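You operate a simulated robot arm through the tools that you are given. There is no shell and no other tool. Be economical: measure what you need, move in short steps, check, and stop when the job is done.

Carry out the task below with a simulated robot arm. There is one attempt and no reset: what you move stays moved.

TASK
Press the check key three times. Then put one of the foam blocks from the top of the green bench in the grey tray.

It is judged by the outcome, as a careful person would: the job done as asked, and still so three seconds after it is handed in. It fails if anything else is knocked over, pushed out of place, dropped, spilled or broken.

THE ROBOT
A 7-joint arm with a two-finger parallel gripper, fixed in place. Base frame: the origin is at the foot of the arm, x ahead of it, y to its left, z up; the work surface is at about z = 0. Lengths are in m, angles in rad, forces in N, time in s.
With the tool pointing down near the work surface it reaches from about 0.24 to 0.62 m from the base axis. Its first joint turns from -1.152 to 1.152 rad. Payload 2.6 kg.
Tool frame: the origin (TCP) lies between the finger pads and is the grasp point; the fingertips stand 0.03 m ahead of it; z points along the fingers, y is the line along which they close. The gripper opens to 0.094 m. The fingers are 0.028 m wide and 0.01 m thick; the gripper's body (0.05 by 0.096 m) begins 0.055 m behind the TCP.
Orientation is told as [roll, pitch, yaw] about the base's x, y, z axes, in that order, counted from this pose: with the fingers straight down and closing along the base's y, the tool's x points along the base's -x, its y along +y and its z along -z.

THE INTERFACE
- The arm moves only by the tool play_rows. Its argument "moves" is a list that holds one entry, the list of rows, each a list of 7 numbers: the shift along the tool's x, y, z in units of 300 mm (1.0 is 300 mm), then the turn, a rotation vector about the tool's x, y, z in units of 90 degrees (1.0 is 90 degrees), then the gripper command, from -1 (fully open) to 1 (shut), values between in proportion. In form: [[[tx, ty, tz, ax, ay, az, jaw], ...]]. A call has 1 to 20 rows; each row is the pose to reach, as a shift and turn from the pose commanded when the call began, along the tool's axes at that moment. A call with a number of a shift or a turn outside -1 to 1 is refused whole. A row lasts 0.2 s, in which the tool goes at most 0.05 m and 0.15 rad; a call with a longer step from one row to the next is refused whole, and so is a gripper value outside its range. A pose out of reach is approached as far as the arm can. The call stops where the force on the tool passes 40 N (or 10 N more than at its start, if that is more) or the arm is blocked; 0.2 s more then pass. The fingers move at their own pace (about 0.072 m/s each) and stop on an object; they squeeze with about 33 N. The grip force told is the motor's: it shows also when the fingers shut on nothing. Time passes only in rows, and 0.2 s behind the last, so rows that repeat a pose let the fingers close. It gives the time, the measured TCP pose, the force on the tool (base axes), the opening and the grip force at its end, in the units of the frame above (readings bear some noise), and new pictures: "pictures" is both (left out), scene, wrist or none.
- Cameras (640 x 400 px; columns grow to the right, rows downward): "scene" is fixed at [0.003, 0.4042, 0.5712]; the picture's right is [-0.90, -0.43, 0.00], its down [-0.23, 0.49, -0.84] and it looks along [0.36, -0.76, -0.54] (base axes); focal length 278 px, centre (320, 200). "wrist" rides on the gripper at [-0.037, 0, -0.058] in the tool frame; the picture's right is [0.00, -1.00, 0.00], its down [0.97, 0.00, -0.24] and it looks along [0.24, 0.00, 0.97] (tool axes); focal length 218 px, centre (320, 200).
- probe_pixels(camera, pixels): for up to 12 pixels [column, row] of the newest picture of that camera ("zoom" is the newest enlarged one), the place [x, y, z] in the base frame of the surface seen there, good to about 0.002 m, but the place of the scene camera against the robot may be out by one fixed shift of up to 0.025 m in any direction. No time passes.
- zoom(camera, box): a new picture of the part [left, top, right, bottom] of that camera's present view, enlarged. No time passes.
- finish_job(): hands the job in; it is judged then, once.

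Work in short steps. Measure before you move; look again where a grasp or a placing could have gone wrong, and mend it. You have 80 turns and 120 pictures in all, the two below and enlarged ones among them. Open the gripper and draw the arm clear of the work before you hand the job in, unless the task says otherwise; then end with one line.

The tools are called after "Emit:" by a JSON object that holds its "name" and its "arguments". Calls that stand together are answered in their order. play_rows: Moves the arm, as the interface text tells. Its arguments: {"type":"object","properties":{"moves":{"type":"array","items":{"type":"array","items":{"type":"array","items":{"type":"number"}}}},"pictures":{"type":"string","enum":["both","scene","wrist","none"]}},"required":["moves"]} The other tools are called the same way: probe_pixels (camera, pixels) gives the place of the surface under pixels of a picture; zoom (camera, box) takes an enlarged picture of a part of a camera's view; finish_job () hands the job in.

At the start:

```text
clock: 0.0
ee_pos: [0.3424, 0.0602, 0.3646]
tool_rot: [0.001, 0.001, -0.001]
force: [0.6, 0.5, -0.9]
width: 0.0942
finger_force: 0.0
```

scene: 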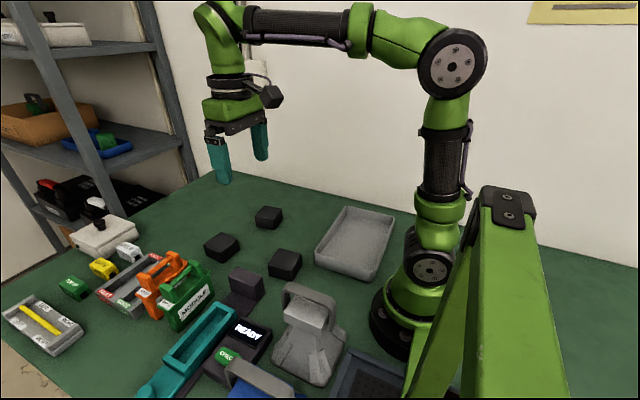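
wrist: 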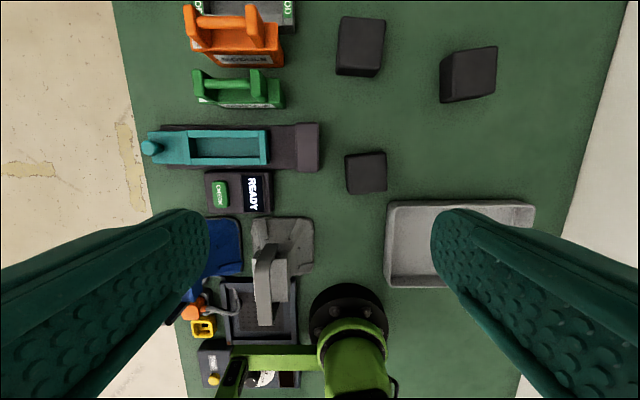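

The check key seems to be the green button beside the READY display (wrist ~(220,195)); three dark blocks lie at wrist (360,45), (468,75), (366,172). I zoom in and measure.

Emit:
{"name": "zoom", "arguments": {"camera": "wrist", "box": [140, 100, 340, 225]}}

Emit:
{"name": "zoom", "arguments": {"camera": "scene", "box": [140, 200, 400, 400]}}

Emit:
{"name": "probe_pixels", "arguments": {"camera": "wrist", "pixels": [[220, 194], [213, 186], [227, 205], [257, 194], [366, 172], [347, 155], [385, 190], [358, 45], [465, 80], [430, 245], [390, 245], [300, 190]]}}

Emit:
{"name": "probe_pixels", "arguments": {"camera": "scene", "pixels": [[225, 356], [284, 258], [268, 213], [221, 242], [350, 250], [300, 290]]}}

```text
3.20 times, centred on (240, 162) of wrist
```

zoom: 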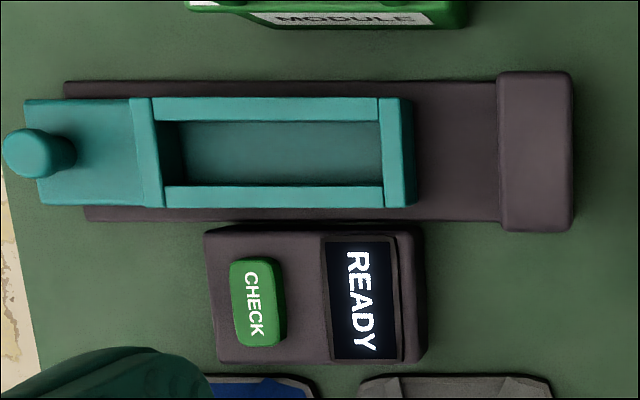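

```text
2.00 times, centred on (270, 300) of scene
```

zoom: 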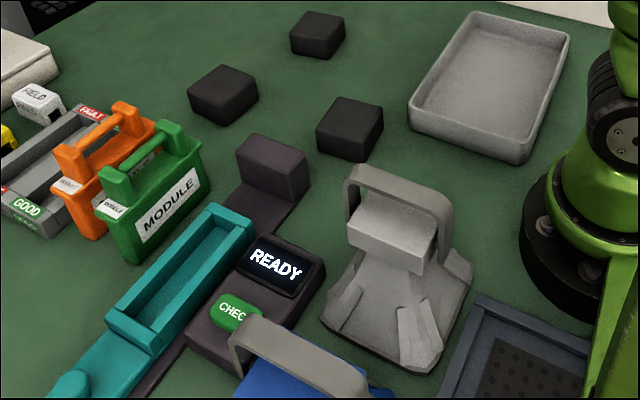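

```text
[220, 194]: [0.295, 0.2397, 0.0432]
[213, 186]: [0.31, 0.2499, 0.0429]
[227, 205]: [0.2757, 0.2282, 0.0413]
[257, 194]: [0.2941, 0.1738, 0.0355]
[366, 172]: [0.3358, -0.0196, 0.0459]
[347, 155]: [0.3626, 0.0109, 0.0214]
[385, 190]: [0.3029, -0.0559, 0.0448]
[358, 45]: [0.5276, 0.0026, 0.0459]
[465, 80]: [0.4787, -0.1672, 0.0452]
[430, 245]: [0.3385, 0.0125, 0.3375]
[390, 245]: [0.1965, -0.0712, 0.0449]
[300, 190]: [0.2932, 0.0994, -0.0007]
```

```text
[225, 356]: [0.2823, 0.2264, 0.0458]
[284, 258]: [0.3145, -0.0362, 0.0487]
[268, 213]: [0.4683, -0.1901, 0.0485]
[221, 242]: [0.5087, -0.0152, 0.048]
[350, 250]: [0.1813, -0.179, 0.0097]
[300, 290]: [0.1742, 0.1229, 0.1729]
```

Emit:
{"name": "probe_pixels", "arguments": {"camera": "scene", "pixels": [[265, 370], [238, 372], [225, 383], [186, 273], [171, 257], [205, 340], [150, 388], [345, 212], [392, 218], [365, 278], [318, 262], [240, 330]]}}

Emit:
{"name": "probe_pixels", "arguments": {"camera": "wrist", "pixels": [[235, 235], [240, 222], [230, 74], [275, 250], [385, 210], [410, 205], [530, 210], [525, 225], [395, 285], [425, 210], [200, 150], [151, 148]]}}

```text
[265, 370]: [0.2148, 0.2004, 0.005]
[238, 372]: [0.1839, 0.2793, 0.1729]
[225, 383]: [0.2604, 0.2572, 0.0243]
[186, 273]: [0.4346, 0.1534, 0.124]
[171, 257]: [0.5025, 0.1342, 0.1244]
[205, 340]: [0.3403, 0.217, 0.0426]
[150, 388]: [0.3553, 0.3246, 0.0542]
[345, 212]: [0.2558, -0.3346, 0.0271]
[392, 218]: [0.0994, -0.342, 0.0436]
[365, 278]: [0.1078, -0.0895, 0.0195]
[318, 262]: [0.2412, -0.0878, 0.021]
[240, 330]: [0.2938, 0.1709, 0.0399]
```

```text
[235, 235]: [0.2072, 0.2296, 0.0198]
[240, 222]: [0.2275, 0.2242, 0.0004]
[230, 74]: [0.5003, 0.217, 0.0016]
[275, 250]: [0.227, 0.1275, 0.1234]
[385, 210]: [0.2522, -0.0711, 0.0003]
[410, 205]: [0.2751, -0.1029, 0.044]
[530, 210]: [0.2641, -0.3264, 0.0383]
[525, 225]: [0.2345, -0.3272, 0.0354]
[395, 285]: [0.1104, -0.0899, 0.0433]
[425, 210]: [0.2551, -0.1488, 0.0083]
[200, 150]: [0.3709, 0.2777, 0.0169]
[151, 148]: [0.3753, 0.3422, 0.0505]
```

Key centre is at (0.295, 0.2395, 0.043), with no tall neighbours in the gripper's footprint. I shut the gripper, go above the key and down to TCP z≈0.11.

Emit:
{"name": "play_rows", "arguments": {"moves": [[[0.04, 0.15, 0, 0, 0, 0, 1], [0.08, 0.3, 0, 0, 0, 0, 1], [0.12, 0.45, 0, 0, 0, 0, 1], [0.158, 0.598, 0, 0, 0, 0, 1], [0.158, 0.598, 0.14, 0, 0, 0, 1], [0.158, 0.598, 0.28, 0, 0, 0, 1], [0.158, 0.598, 0.42, 0, 0, 0, 1], [0.158, 0.598, 0.56, 0, 0, 0, 1], [0.158, 0.598, 0.7, 0, 0, 0, 1], [0.158, 0.598, 0.8, 0, 0, 0, 1], [0.158, 0.598, 0.849, 0, 0, 0, 1], [0.158, 0.598, 0.849, 0, 0, 0, 1]]]}}

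```text
clock: 2.6
ee_pos: [0.2926, 0.2395, 0.1108]
tool_rot: [-0.001, 0.0, 0.001]
force: [0.0, 0.3, 0.3]
width: 0.0
finger_force: 32.9
```

scene: 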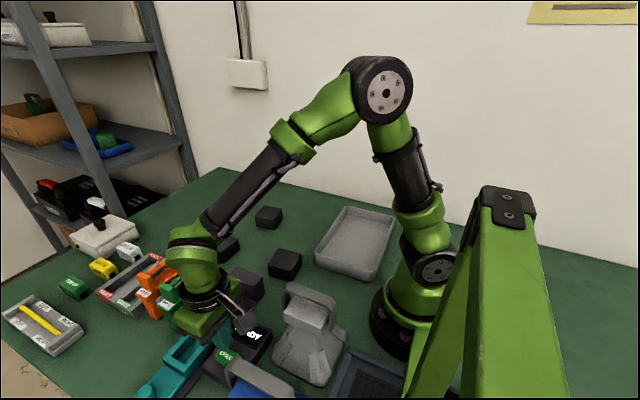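
wrist: 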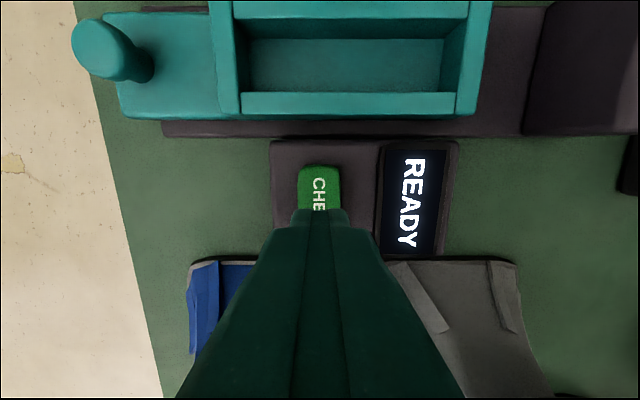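

Aligned over the key. I press slowly to about 4 mm of travel and look.

Emit:
{"name": "play_rows", "arguments": {"moves": [[[0, 0, 0.06, 0, 0, 0, 1], [0, 0, 0.11, 0, 0, 0, 1], [0, 0, 0.12, 0, 0, 0, 1], [0, 0, 0.127, 0, 0, 0, 1], [0, 0, 0.133, 0, 0, 0, 1], [0, 0, 0.14, 0, 0, 0, 1]]], "pictures": "wrist"}}

```text
clock: 4.0
ee_pos: [0.2923, 0.2394, 0.0693]
tool_rot: [-0.001, 0.0, 0.001]
force: [0.6, -1.0, 1.1]
width: 0.0
finger_force: 33.5
```

wrist: 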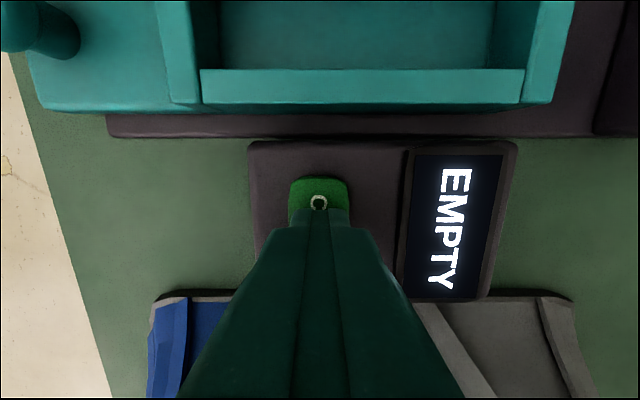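

Display changed to EMPTY: the press registered. I release and watch the display.

Emit:
{"name": "play_rows", "arguments": {"moves": [[[0, 0, -0.04, 0, 0, 0, 1], [0, 0, -0.08, 0, 0, 0, 1], [0, 0, -0.08, 0, 0, 0, 1]]], "pictures": "wrist"}}

```text
clock: 4.8
ee_pos: [0.2937, 0.2402, 0.0925]
tool_rot: [0.001, 0.001, 0.001]
force: [0.1, -0.2, -0.3]
width: 0.0001
finger_force: 33.2
```

wrist: 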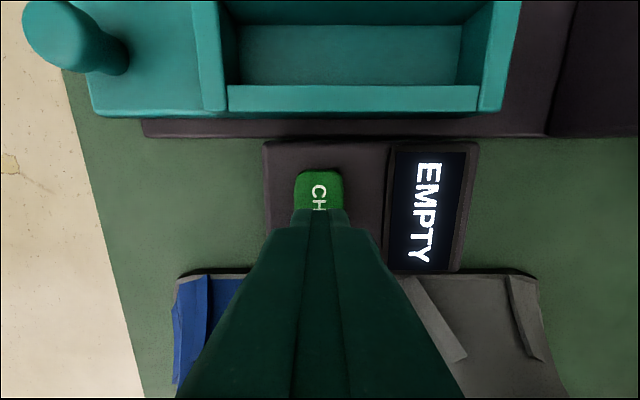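

Display still shows EMPTY; I wait 2 s to see whether it goes back to READY, so each press can be confirmed.

Emit:
{"name": "play_rows", "arguments": {"moves": [[[0, 0, 0, 0, 0, 0, 1], [0, 0, 0, 0, 0, 0, 1], [0, 0, 0, 0, 0, 0, 1], [0, 0, 0, 0, 0, 0, 1], [0, 0, 0, 0, 0, 0, 1], [0, 0, 0, 0, 0, 0, 1], [0, 0, 0, 0, 0, 0, 1], [0, 0, 0, 0, 0, 0, 1], [0, 0, 0, 0, 0, 0, 1], [0, 0, 0, 0, 0, 0, 1]]], "pictures": "wrist"}}

```text
clock: 7.0
ee_pos: [0.2934, 0.2387, 0.0918]
tool_rot: [-0.001, 0.001, 0.001]
force: [-0.2, 0.6, -0.3]
width: 0.0
finger_force: 32.7
```

wrist: 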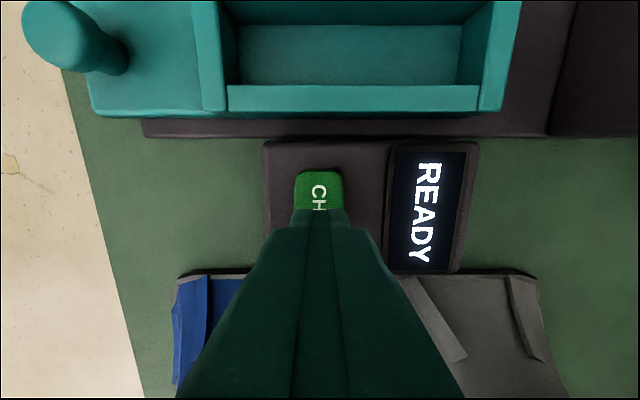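

READY is back. Second press, same depth (TCP z ≈ 0.0685), then release.

Emit:
{"name": "play_rows", "arguments": {"moves": [[[0, 0, 0.04, 0, 0, 0, 1], [0, 0, 0.06, 0, 0, 0, 1], [0, 0, 0.07, 0, 0, 0, 1], [0, 0, 0.08, 0, 0, 0, 1], [0, 0, 0.08, 0, 0, 0, 1], [0, 0, 0.04, 0, 0, 0, 1], [0, 0, 0, 0, 0, 0, 1]]], "pictures": "wrist"}}

Emit:
{"name": "play_rows", "arguments": {"moves": [[[0, 0, 0, 0, 0, 0, 1], [0, 0, 0, 0, 0, 0, 1], [0, 0, 0, 0, 0, 0, 1], [0, 0, 0, 0, 0, 0, 1], [0, 0, 0, 0, 0, 0, 1], [0, 0, 0, 0, 0, 0, 1], [0, 0, 0, 0, 0, 0, 1], [0, 0, 0, 0, 0, 0, 1], [0, 0, 0, 0, 0, 0, 1], [0, 0, 0, 0, 0, 0, 1], [0, 0, 0, 0, 0, 0, 1], [0, 0, 0, 0, 0, 0, 1]]], "pictures": "wrist"}}

```text
clock: 8.6
ee_pos: [0.2945, 0.2392, 0.0933]
tool_rot: [0.001, 0.001, -0.001]
force: [0.2, -0.3, 0.0]
width: 0.0001
finger_force: 33.4
```

wrist: 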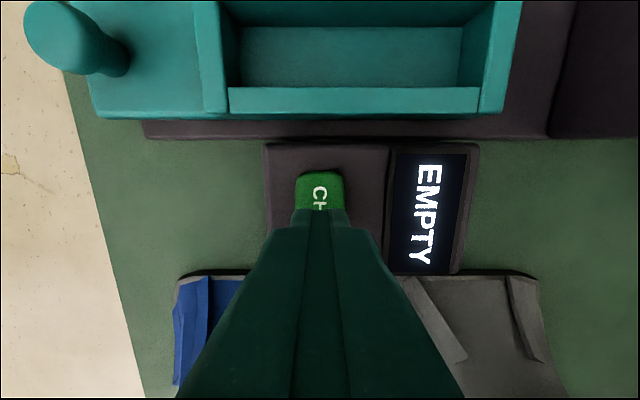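

```text
clock: 11.2
ee_pos: [0.2938, 0.2396, 0.0927]
tool_rot: [-0.001, 0.0, -0.001]
force: [0.5, 0.4, -0.6]
width: 0.0001
finger_force: 33.0
```

wrist: 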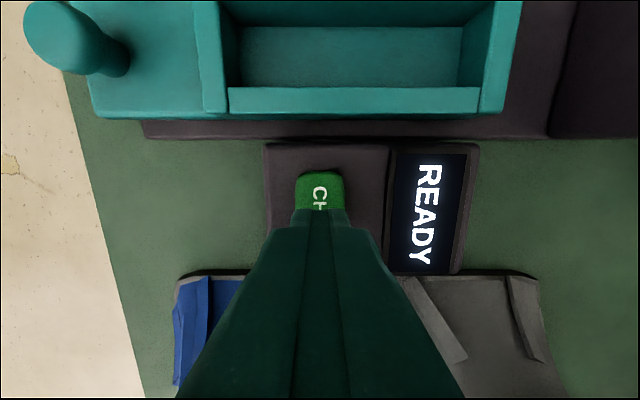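

Second press registered (EMPTY, then READY). Third press the same way.

Emit:
{"name": "play_rows", "arguments": {"moves": [[[0, 0, 0.04, 0, 0, 0, 1], [0, 0, 0.06, 0, 0, 0, 1], [0, 0, 0.07, 0, 0, 0, 1], [0, 0, 0.08, 0, 0, 0, 1], [0, 0, 0.08, 0, 0, 0, 1], [0, 0, 0.04, 0, 0, 0, 1], [0, 0, 0, 0, 0, 0, 1]]], "pictures": "wrist"}}

```text
clock: 12.8
ee_pos: [0.2941, 0.2392, 0.0924]
tool_rot: [0.001, -0.001, 0.0]
force: [-1.1, -0.1, 0.4]
width: 0.0
finger_force: 33.3
```

wrist: 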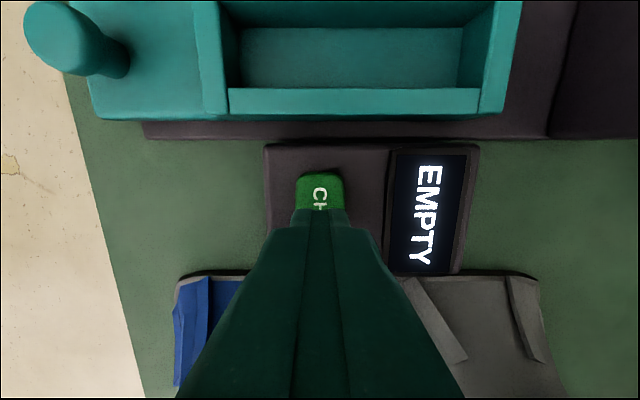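

Third press registered. Now I rise to z≈0.30, go over the near block (~(0.332,-0.022)) and open the gripper.

Emit:
{"name": "play_rows", "arguments": {"moves": [[[0, 0, -0.15, 0, 0, 0, 1], [0, 0, -0.3, 0, 0, 0, 1], [0, 0, -0.45, 0, 0, 0, 1], [0, 0, -0.6, 0, 0, 0, 1], [0, 0, -0.7, 0, 0, 0, 1], [-0.02, -0.15, -0.7, 0, 0, 0, 1], [-0.04, -0.3, -0.7, 0, 0, 0, 1], [-0.06, -0.45, -0.7, 0, 0, 0, 0], [-0.09, -0.6, -0.7, 0, 0, 0, -1], [-0.11, -0.75, -0.7, 0, 0, 0, -1], [-0.127, -0.873, -0.7, 0, 0, 0, -1], [-0.127, -0.873, -0.55, 0, 0, 0, -1], [-0.127, -0.873, -0.4, 0, 0, 0, -1], [-0.127, -0.873, -0.4, 0, 0, 0, -1]]]}}

```text
clock: 15.8
ee_pos: [0.3345, -0.0214, 0.2129]
tool_rot: [-0.001, 0.0, 0.001]
force: [0.6, -0.7, -0.1]
width: 0.0937
finger_force: 0.1
```

scene: 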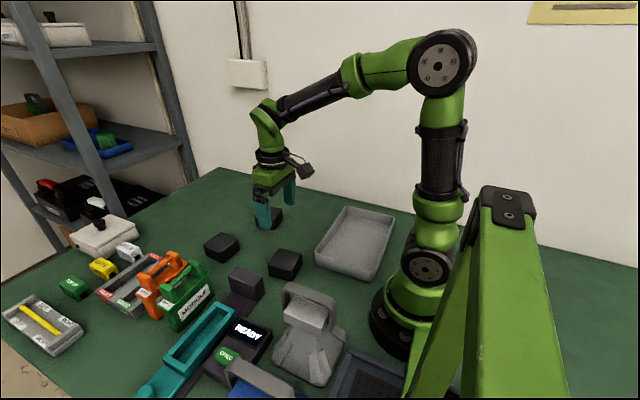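
wrist: 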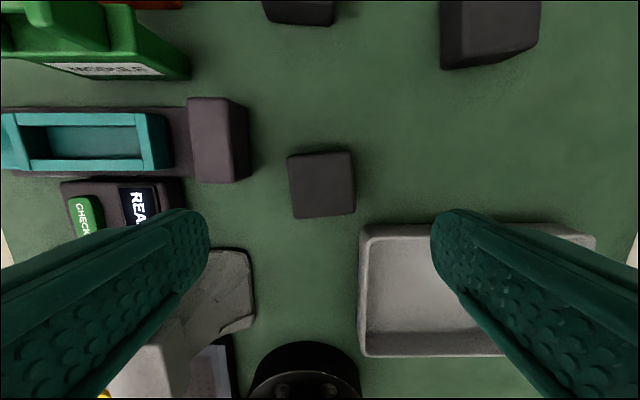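

The block is seen at wrist (322,184); I probe its top and the tray.

Emit:
{"name": "probe_pixels", "arguments": {"camera": "wrist", "pixels": [[322, 184], [295, 162], [346, 157], [351, 210], [298, 214], [400, 290], [364, 290], [430, 230], [410, 351]]}}

Emit:
{"name": "zoom", "arguments": {"camera": "wrist", "box": [260, 130, 388, 230]}}

```text
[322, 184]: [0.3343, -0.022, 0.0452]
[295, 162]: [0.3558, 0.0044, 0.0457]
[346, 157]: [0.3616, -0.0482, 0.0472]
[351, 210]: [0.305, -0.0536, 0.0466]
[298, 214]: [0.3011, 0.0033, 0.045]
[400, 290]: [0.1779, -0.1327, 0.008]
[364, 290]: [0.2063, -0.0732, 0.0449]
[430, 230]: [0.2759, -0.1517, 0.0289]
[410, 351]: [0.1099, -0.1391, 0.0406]
```

```text
4.00 times, centred on (324, 180) of wrist
```

zoom: 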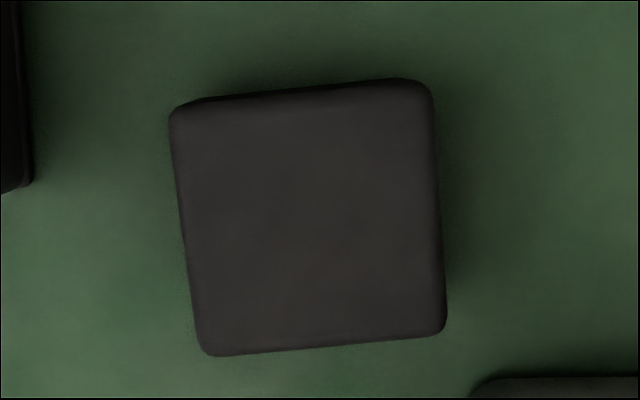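

Block ~0.06 m square at (0.331,-0.023), yawed about +0.09 rad. I turn to match, descend to TCP z≈0.036 and close.

Emit:
{"name": "play_rows", "arguments": {"moves": [[[0.008, -0.004, 0.1, 0, 0, -0.057, -1], [0.008, -0.004, 0.24, 0, 0, -0.057, -1], [0.008, -0.004, 0.38, 0, 0, -0.057, -1], [0.008, -0.004, 0.48, 0, 0, -0.057, -1], [0.008, -0.004, 0.55, 0, 0, -0.057, -1], [0.008, -0.004, 0.588, 0, 0, -0.057, -1], [0.008, -0.004, 0.588, 0, 0, -0.057, -1], [0.008, -0.004, 0.588, 0, 0, -0.057, 1], [0.008, -0.004, 0.588, 0, 0, -0.057, 1], [0.008, -0.004, 0.588, 0, 0, -0.057, 1], [0.008, -0.004, 0.588, 0, 0, -0.057, 1]]]}}

```text
clock: 18.2
ee_pos: [0.3296, -0.0241, 0.0354]
tool_rot: [0.001, 0.001, 0.088]
force: [-0.1, 0.1, -0.2]
width: 0.0733
finger_force: 33.2
```

scene: 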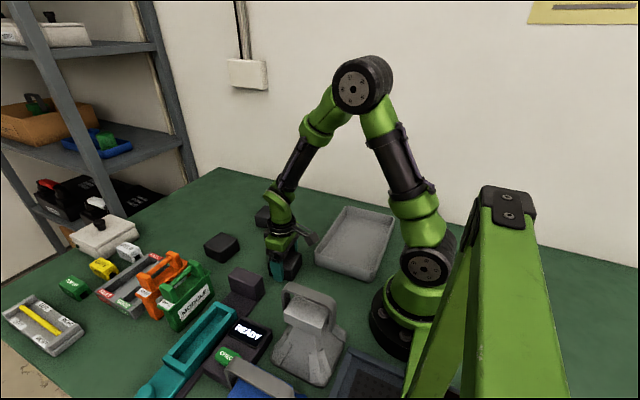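
wrist: 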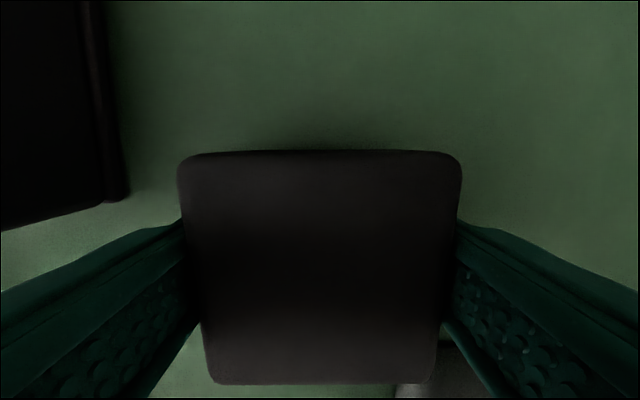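

Gripped at width 0.073. I lift 0.12 m and check.

Emit:
{"name": "play_rows", "arguments": {"moves": [[[0, 0, -0.04, 0, 0, 0, 1], [0, 0, -0.12, 0, 0, 0, 1], [0, 0, -0.22, 0, 0, 0, 1], [0, 0, -0.32, 0, 0, 0, 1], [0, 0, -0.4, 0, 0, 0, 1], [0, 0, -0.4, 0, 0, 0, 1]]]}}

```text
clock: 19.6
ee_pos: [0.3316, -0.0235, 0.1558]
tool_rot: [0.0, -0.001, 0.089]
force: [0.9, -0.2, -1.3]
width: 0.0732
finger_force: 33.3
```

scene: 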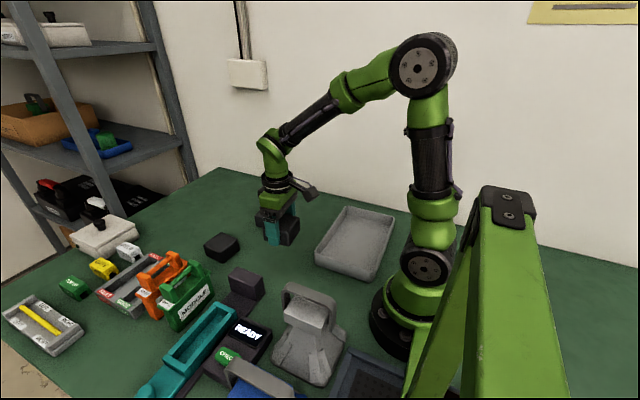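
wrist: 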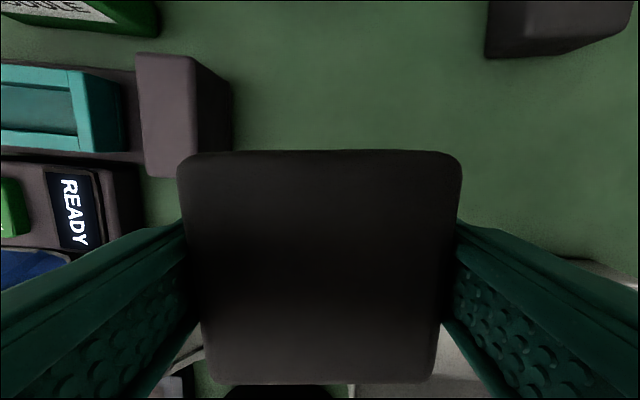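

Held firmly. I carry it over the tray centre (~(0.195,-0.205)), squaring the yaw on the way.

Emit:
{"name": "play_rows", "arguments": {"moves": [[[0.07, -0.08, 0, 0, 0, 0.01, 1], [0.15, -0.17, 0, 0, 0, 0.02, 1], [0.24, -0.27, 0, 0, 0, 0.03, 1], [0.33, -0.37, 0, 0, 0, 0.04, 1], [0.42, -0.47, 0, 0, 0, 0.05, 1], [0.48, -0.53, 0, 0, 0, 0.057, 1], [0.507, -0.562, 0, 0, 0, 0.057, 1], [0.507, -0.562, 0, 0, 0, 0.057, 1]]]}}

```text
clock: 21.4
ee_pos: [0.1931, -0.2061, 0.1538]
tool_rot: [-0.001, 0.0, 0.001]
force: [-0.4, 0.3, 0.2]
width: 0.0735
finger_force: 33.0
```

scene: 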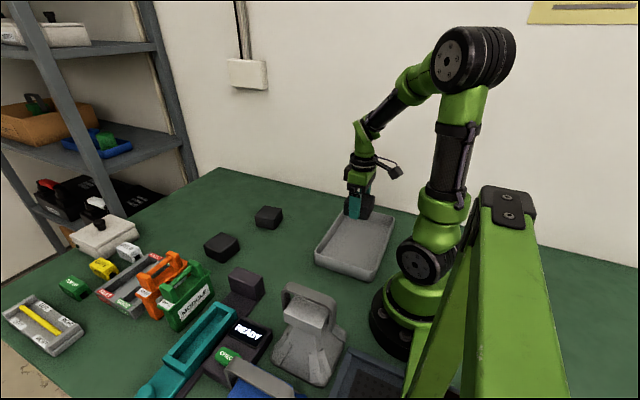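
wrist: 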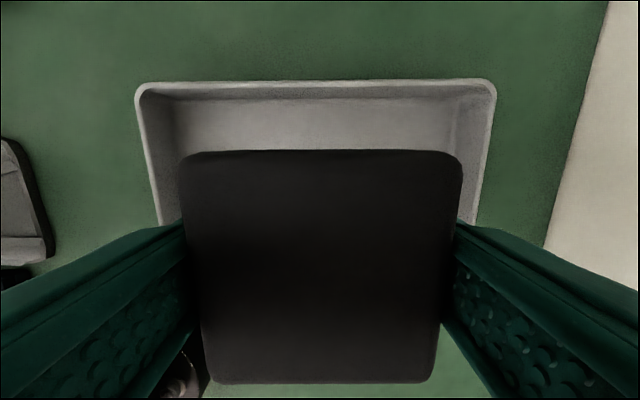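

Centred over the tray. Tray floor ≈0.008, so I lower to TCP z≈0.046, open, and rise.

Emit:
{"name": "play_rows", "arguments": {"moves": [[[0, 0, 0.1, 0, 0, 0, 1], [0, 0, 0.2, 0, 0, 0, 1], [0, 0, 0.28, 0, 0, 0, 1], [0, 0, 0.33, 0, 0, 0, 1], [0, 0, 0.362, 0, 0, 0, 1], [0, 0, 0.362, 0, 0, 0, 1]]]}}

```text
clock: 22.8
ee_pos: [0.1938, -0.2045, 0.0481]
tool_rot: [0.001, -0.001, 0.001]
force: [0.4, 0.1, -1.2]
width: 0.0733
finger_force: 33.2
```

scene: 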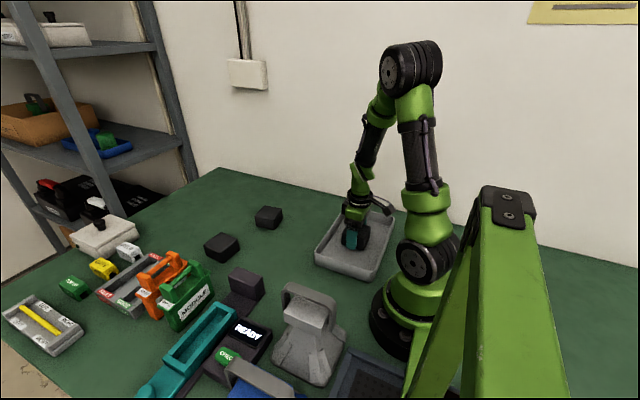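
wrist: 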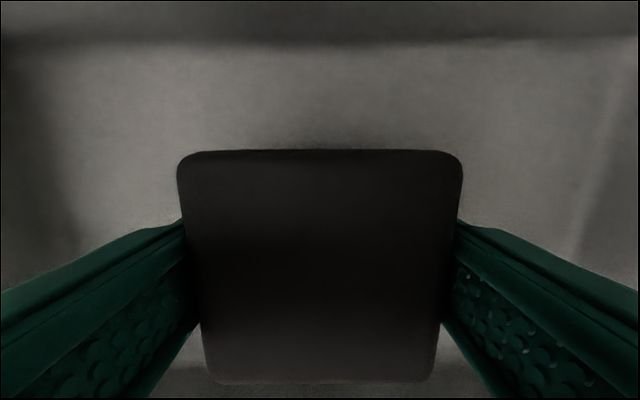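

The block is inside the tray, a few mm above the floor. I ease down 3 mm, open, then rise.

Emit:
{"name": "play_rows", "arguments": {"moves": [[[0, 0, 0.006, 0, 0, 0, 1], [0, 0, 0.01, 0, 0, 0, 1], [0, 0, 0.01, 0, 0, 0, 1], [0, 0, 0.01, 0, 0, 0, -1], [0, 0, 0.01, 0, 0, 0, -1], [0, 0, 0.01, 0, 0, 0, -1], [0, 0, -0.06, 0, 0, 0, -1], [0, 0, -0.18, 0, 0, 0, -1], [0, 0, -0.32, 0, 0, 0, -1], [0, 0, -0.46, 0, 0, 0, -1], [0, 0, -0.6, 0, 0, 0, -1], [-0.12, 0, -0.7, 0, 0, 0, -1], [-0.24, 0, -0.8, 0, 0, 0, -1], [-0.36, 0, -0.8, 0, 0, 0, -1], [-0.36, 0, -0.8, 0, 0, 0, -1]]]}}

```text
clock: 26.0
ee_pos: [0.3021, -0.2046, 0.2892]
tool_rot: [0.0, 0.0, -0.001]
force: [0.0, 0.5, 0.0]
width: 0.0943
finger_force: 0.0
```

scene: 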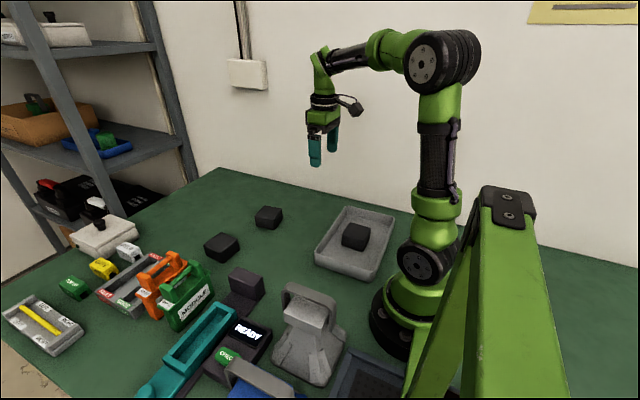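
wrist: 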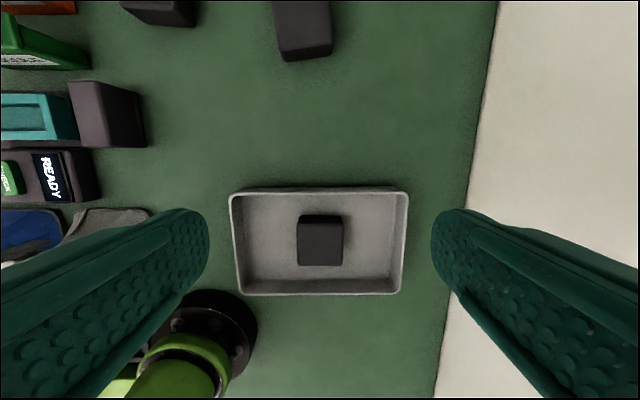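

The block rests flat in the tray, the gripper is open and clear, and nothing else has been disturbed. I hand it in.

Emit:
{"name": "finish_job", "arguments": {}}

```text
The job is handed in.
```

I pressed the check key three times, and the display showed EMPTY after each press. One foam block now lies flat in the grey tray, and the arm is clear with the gripper open.
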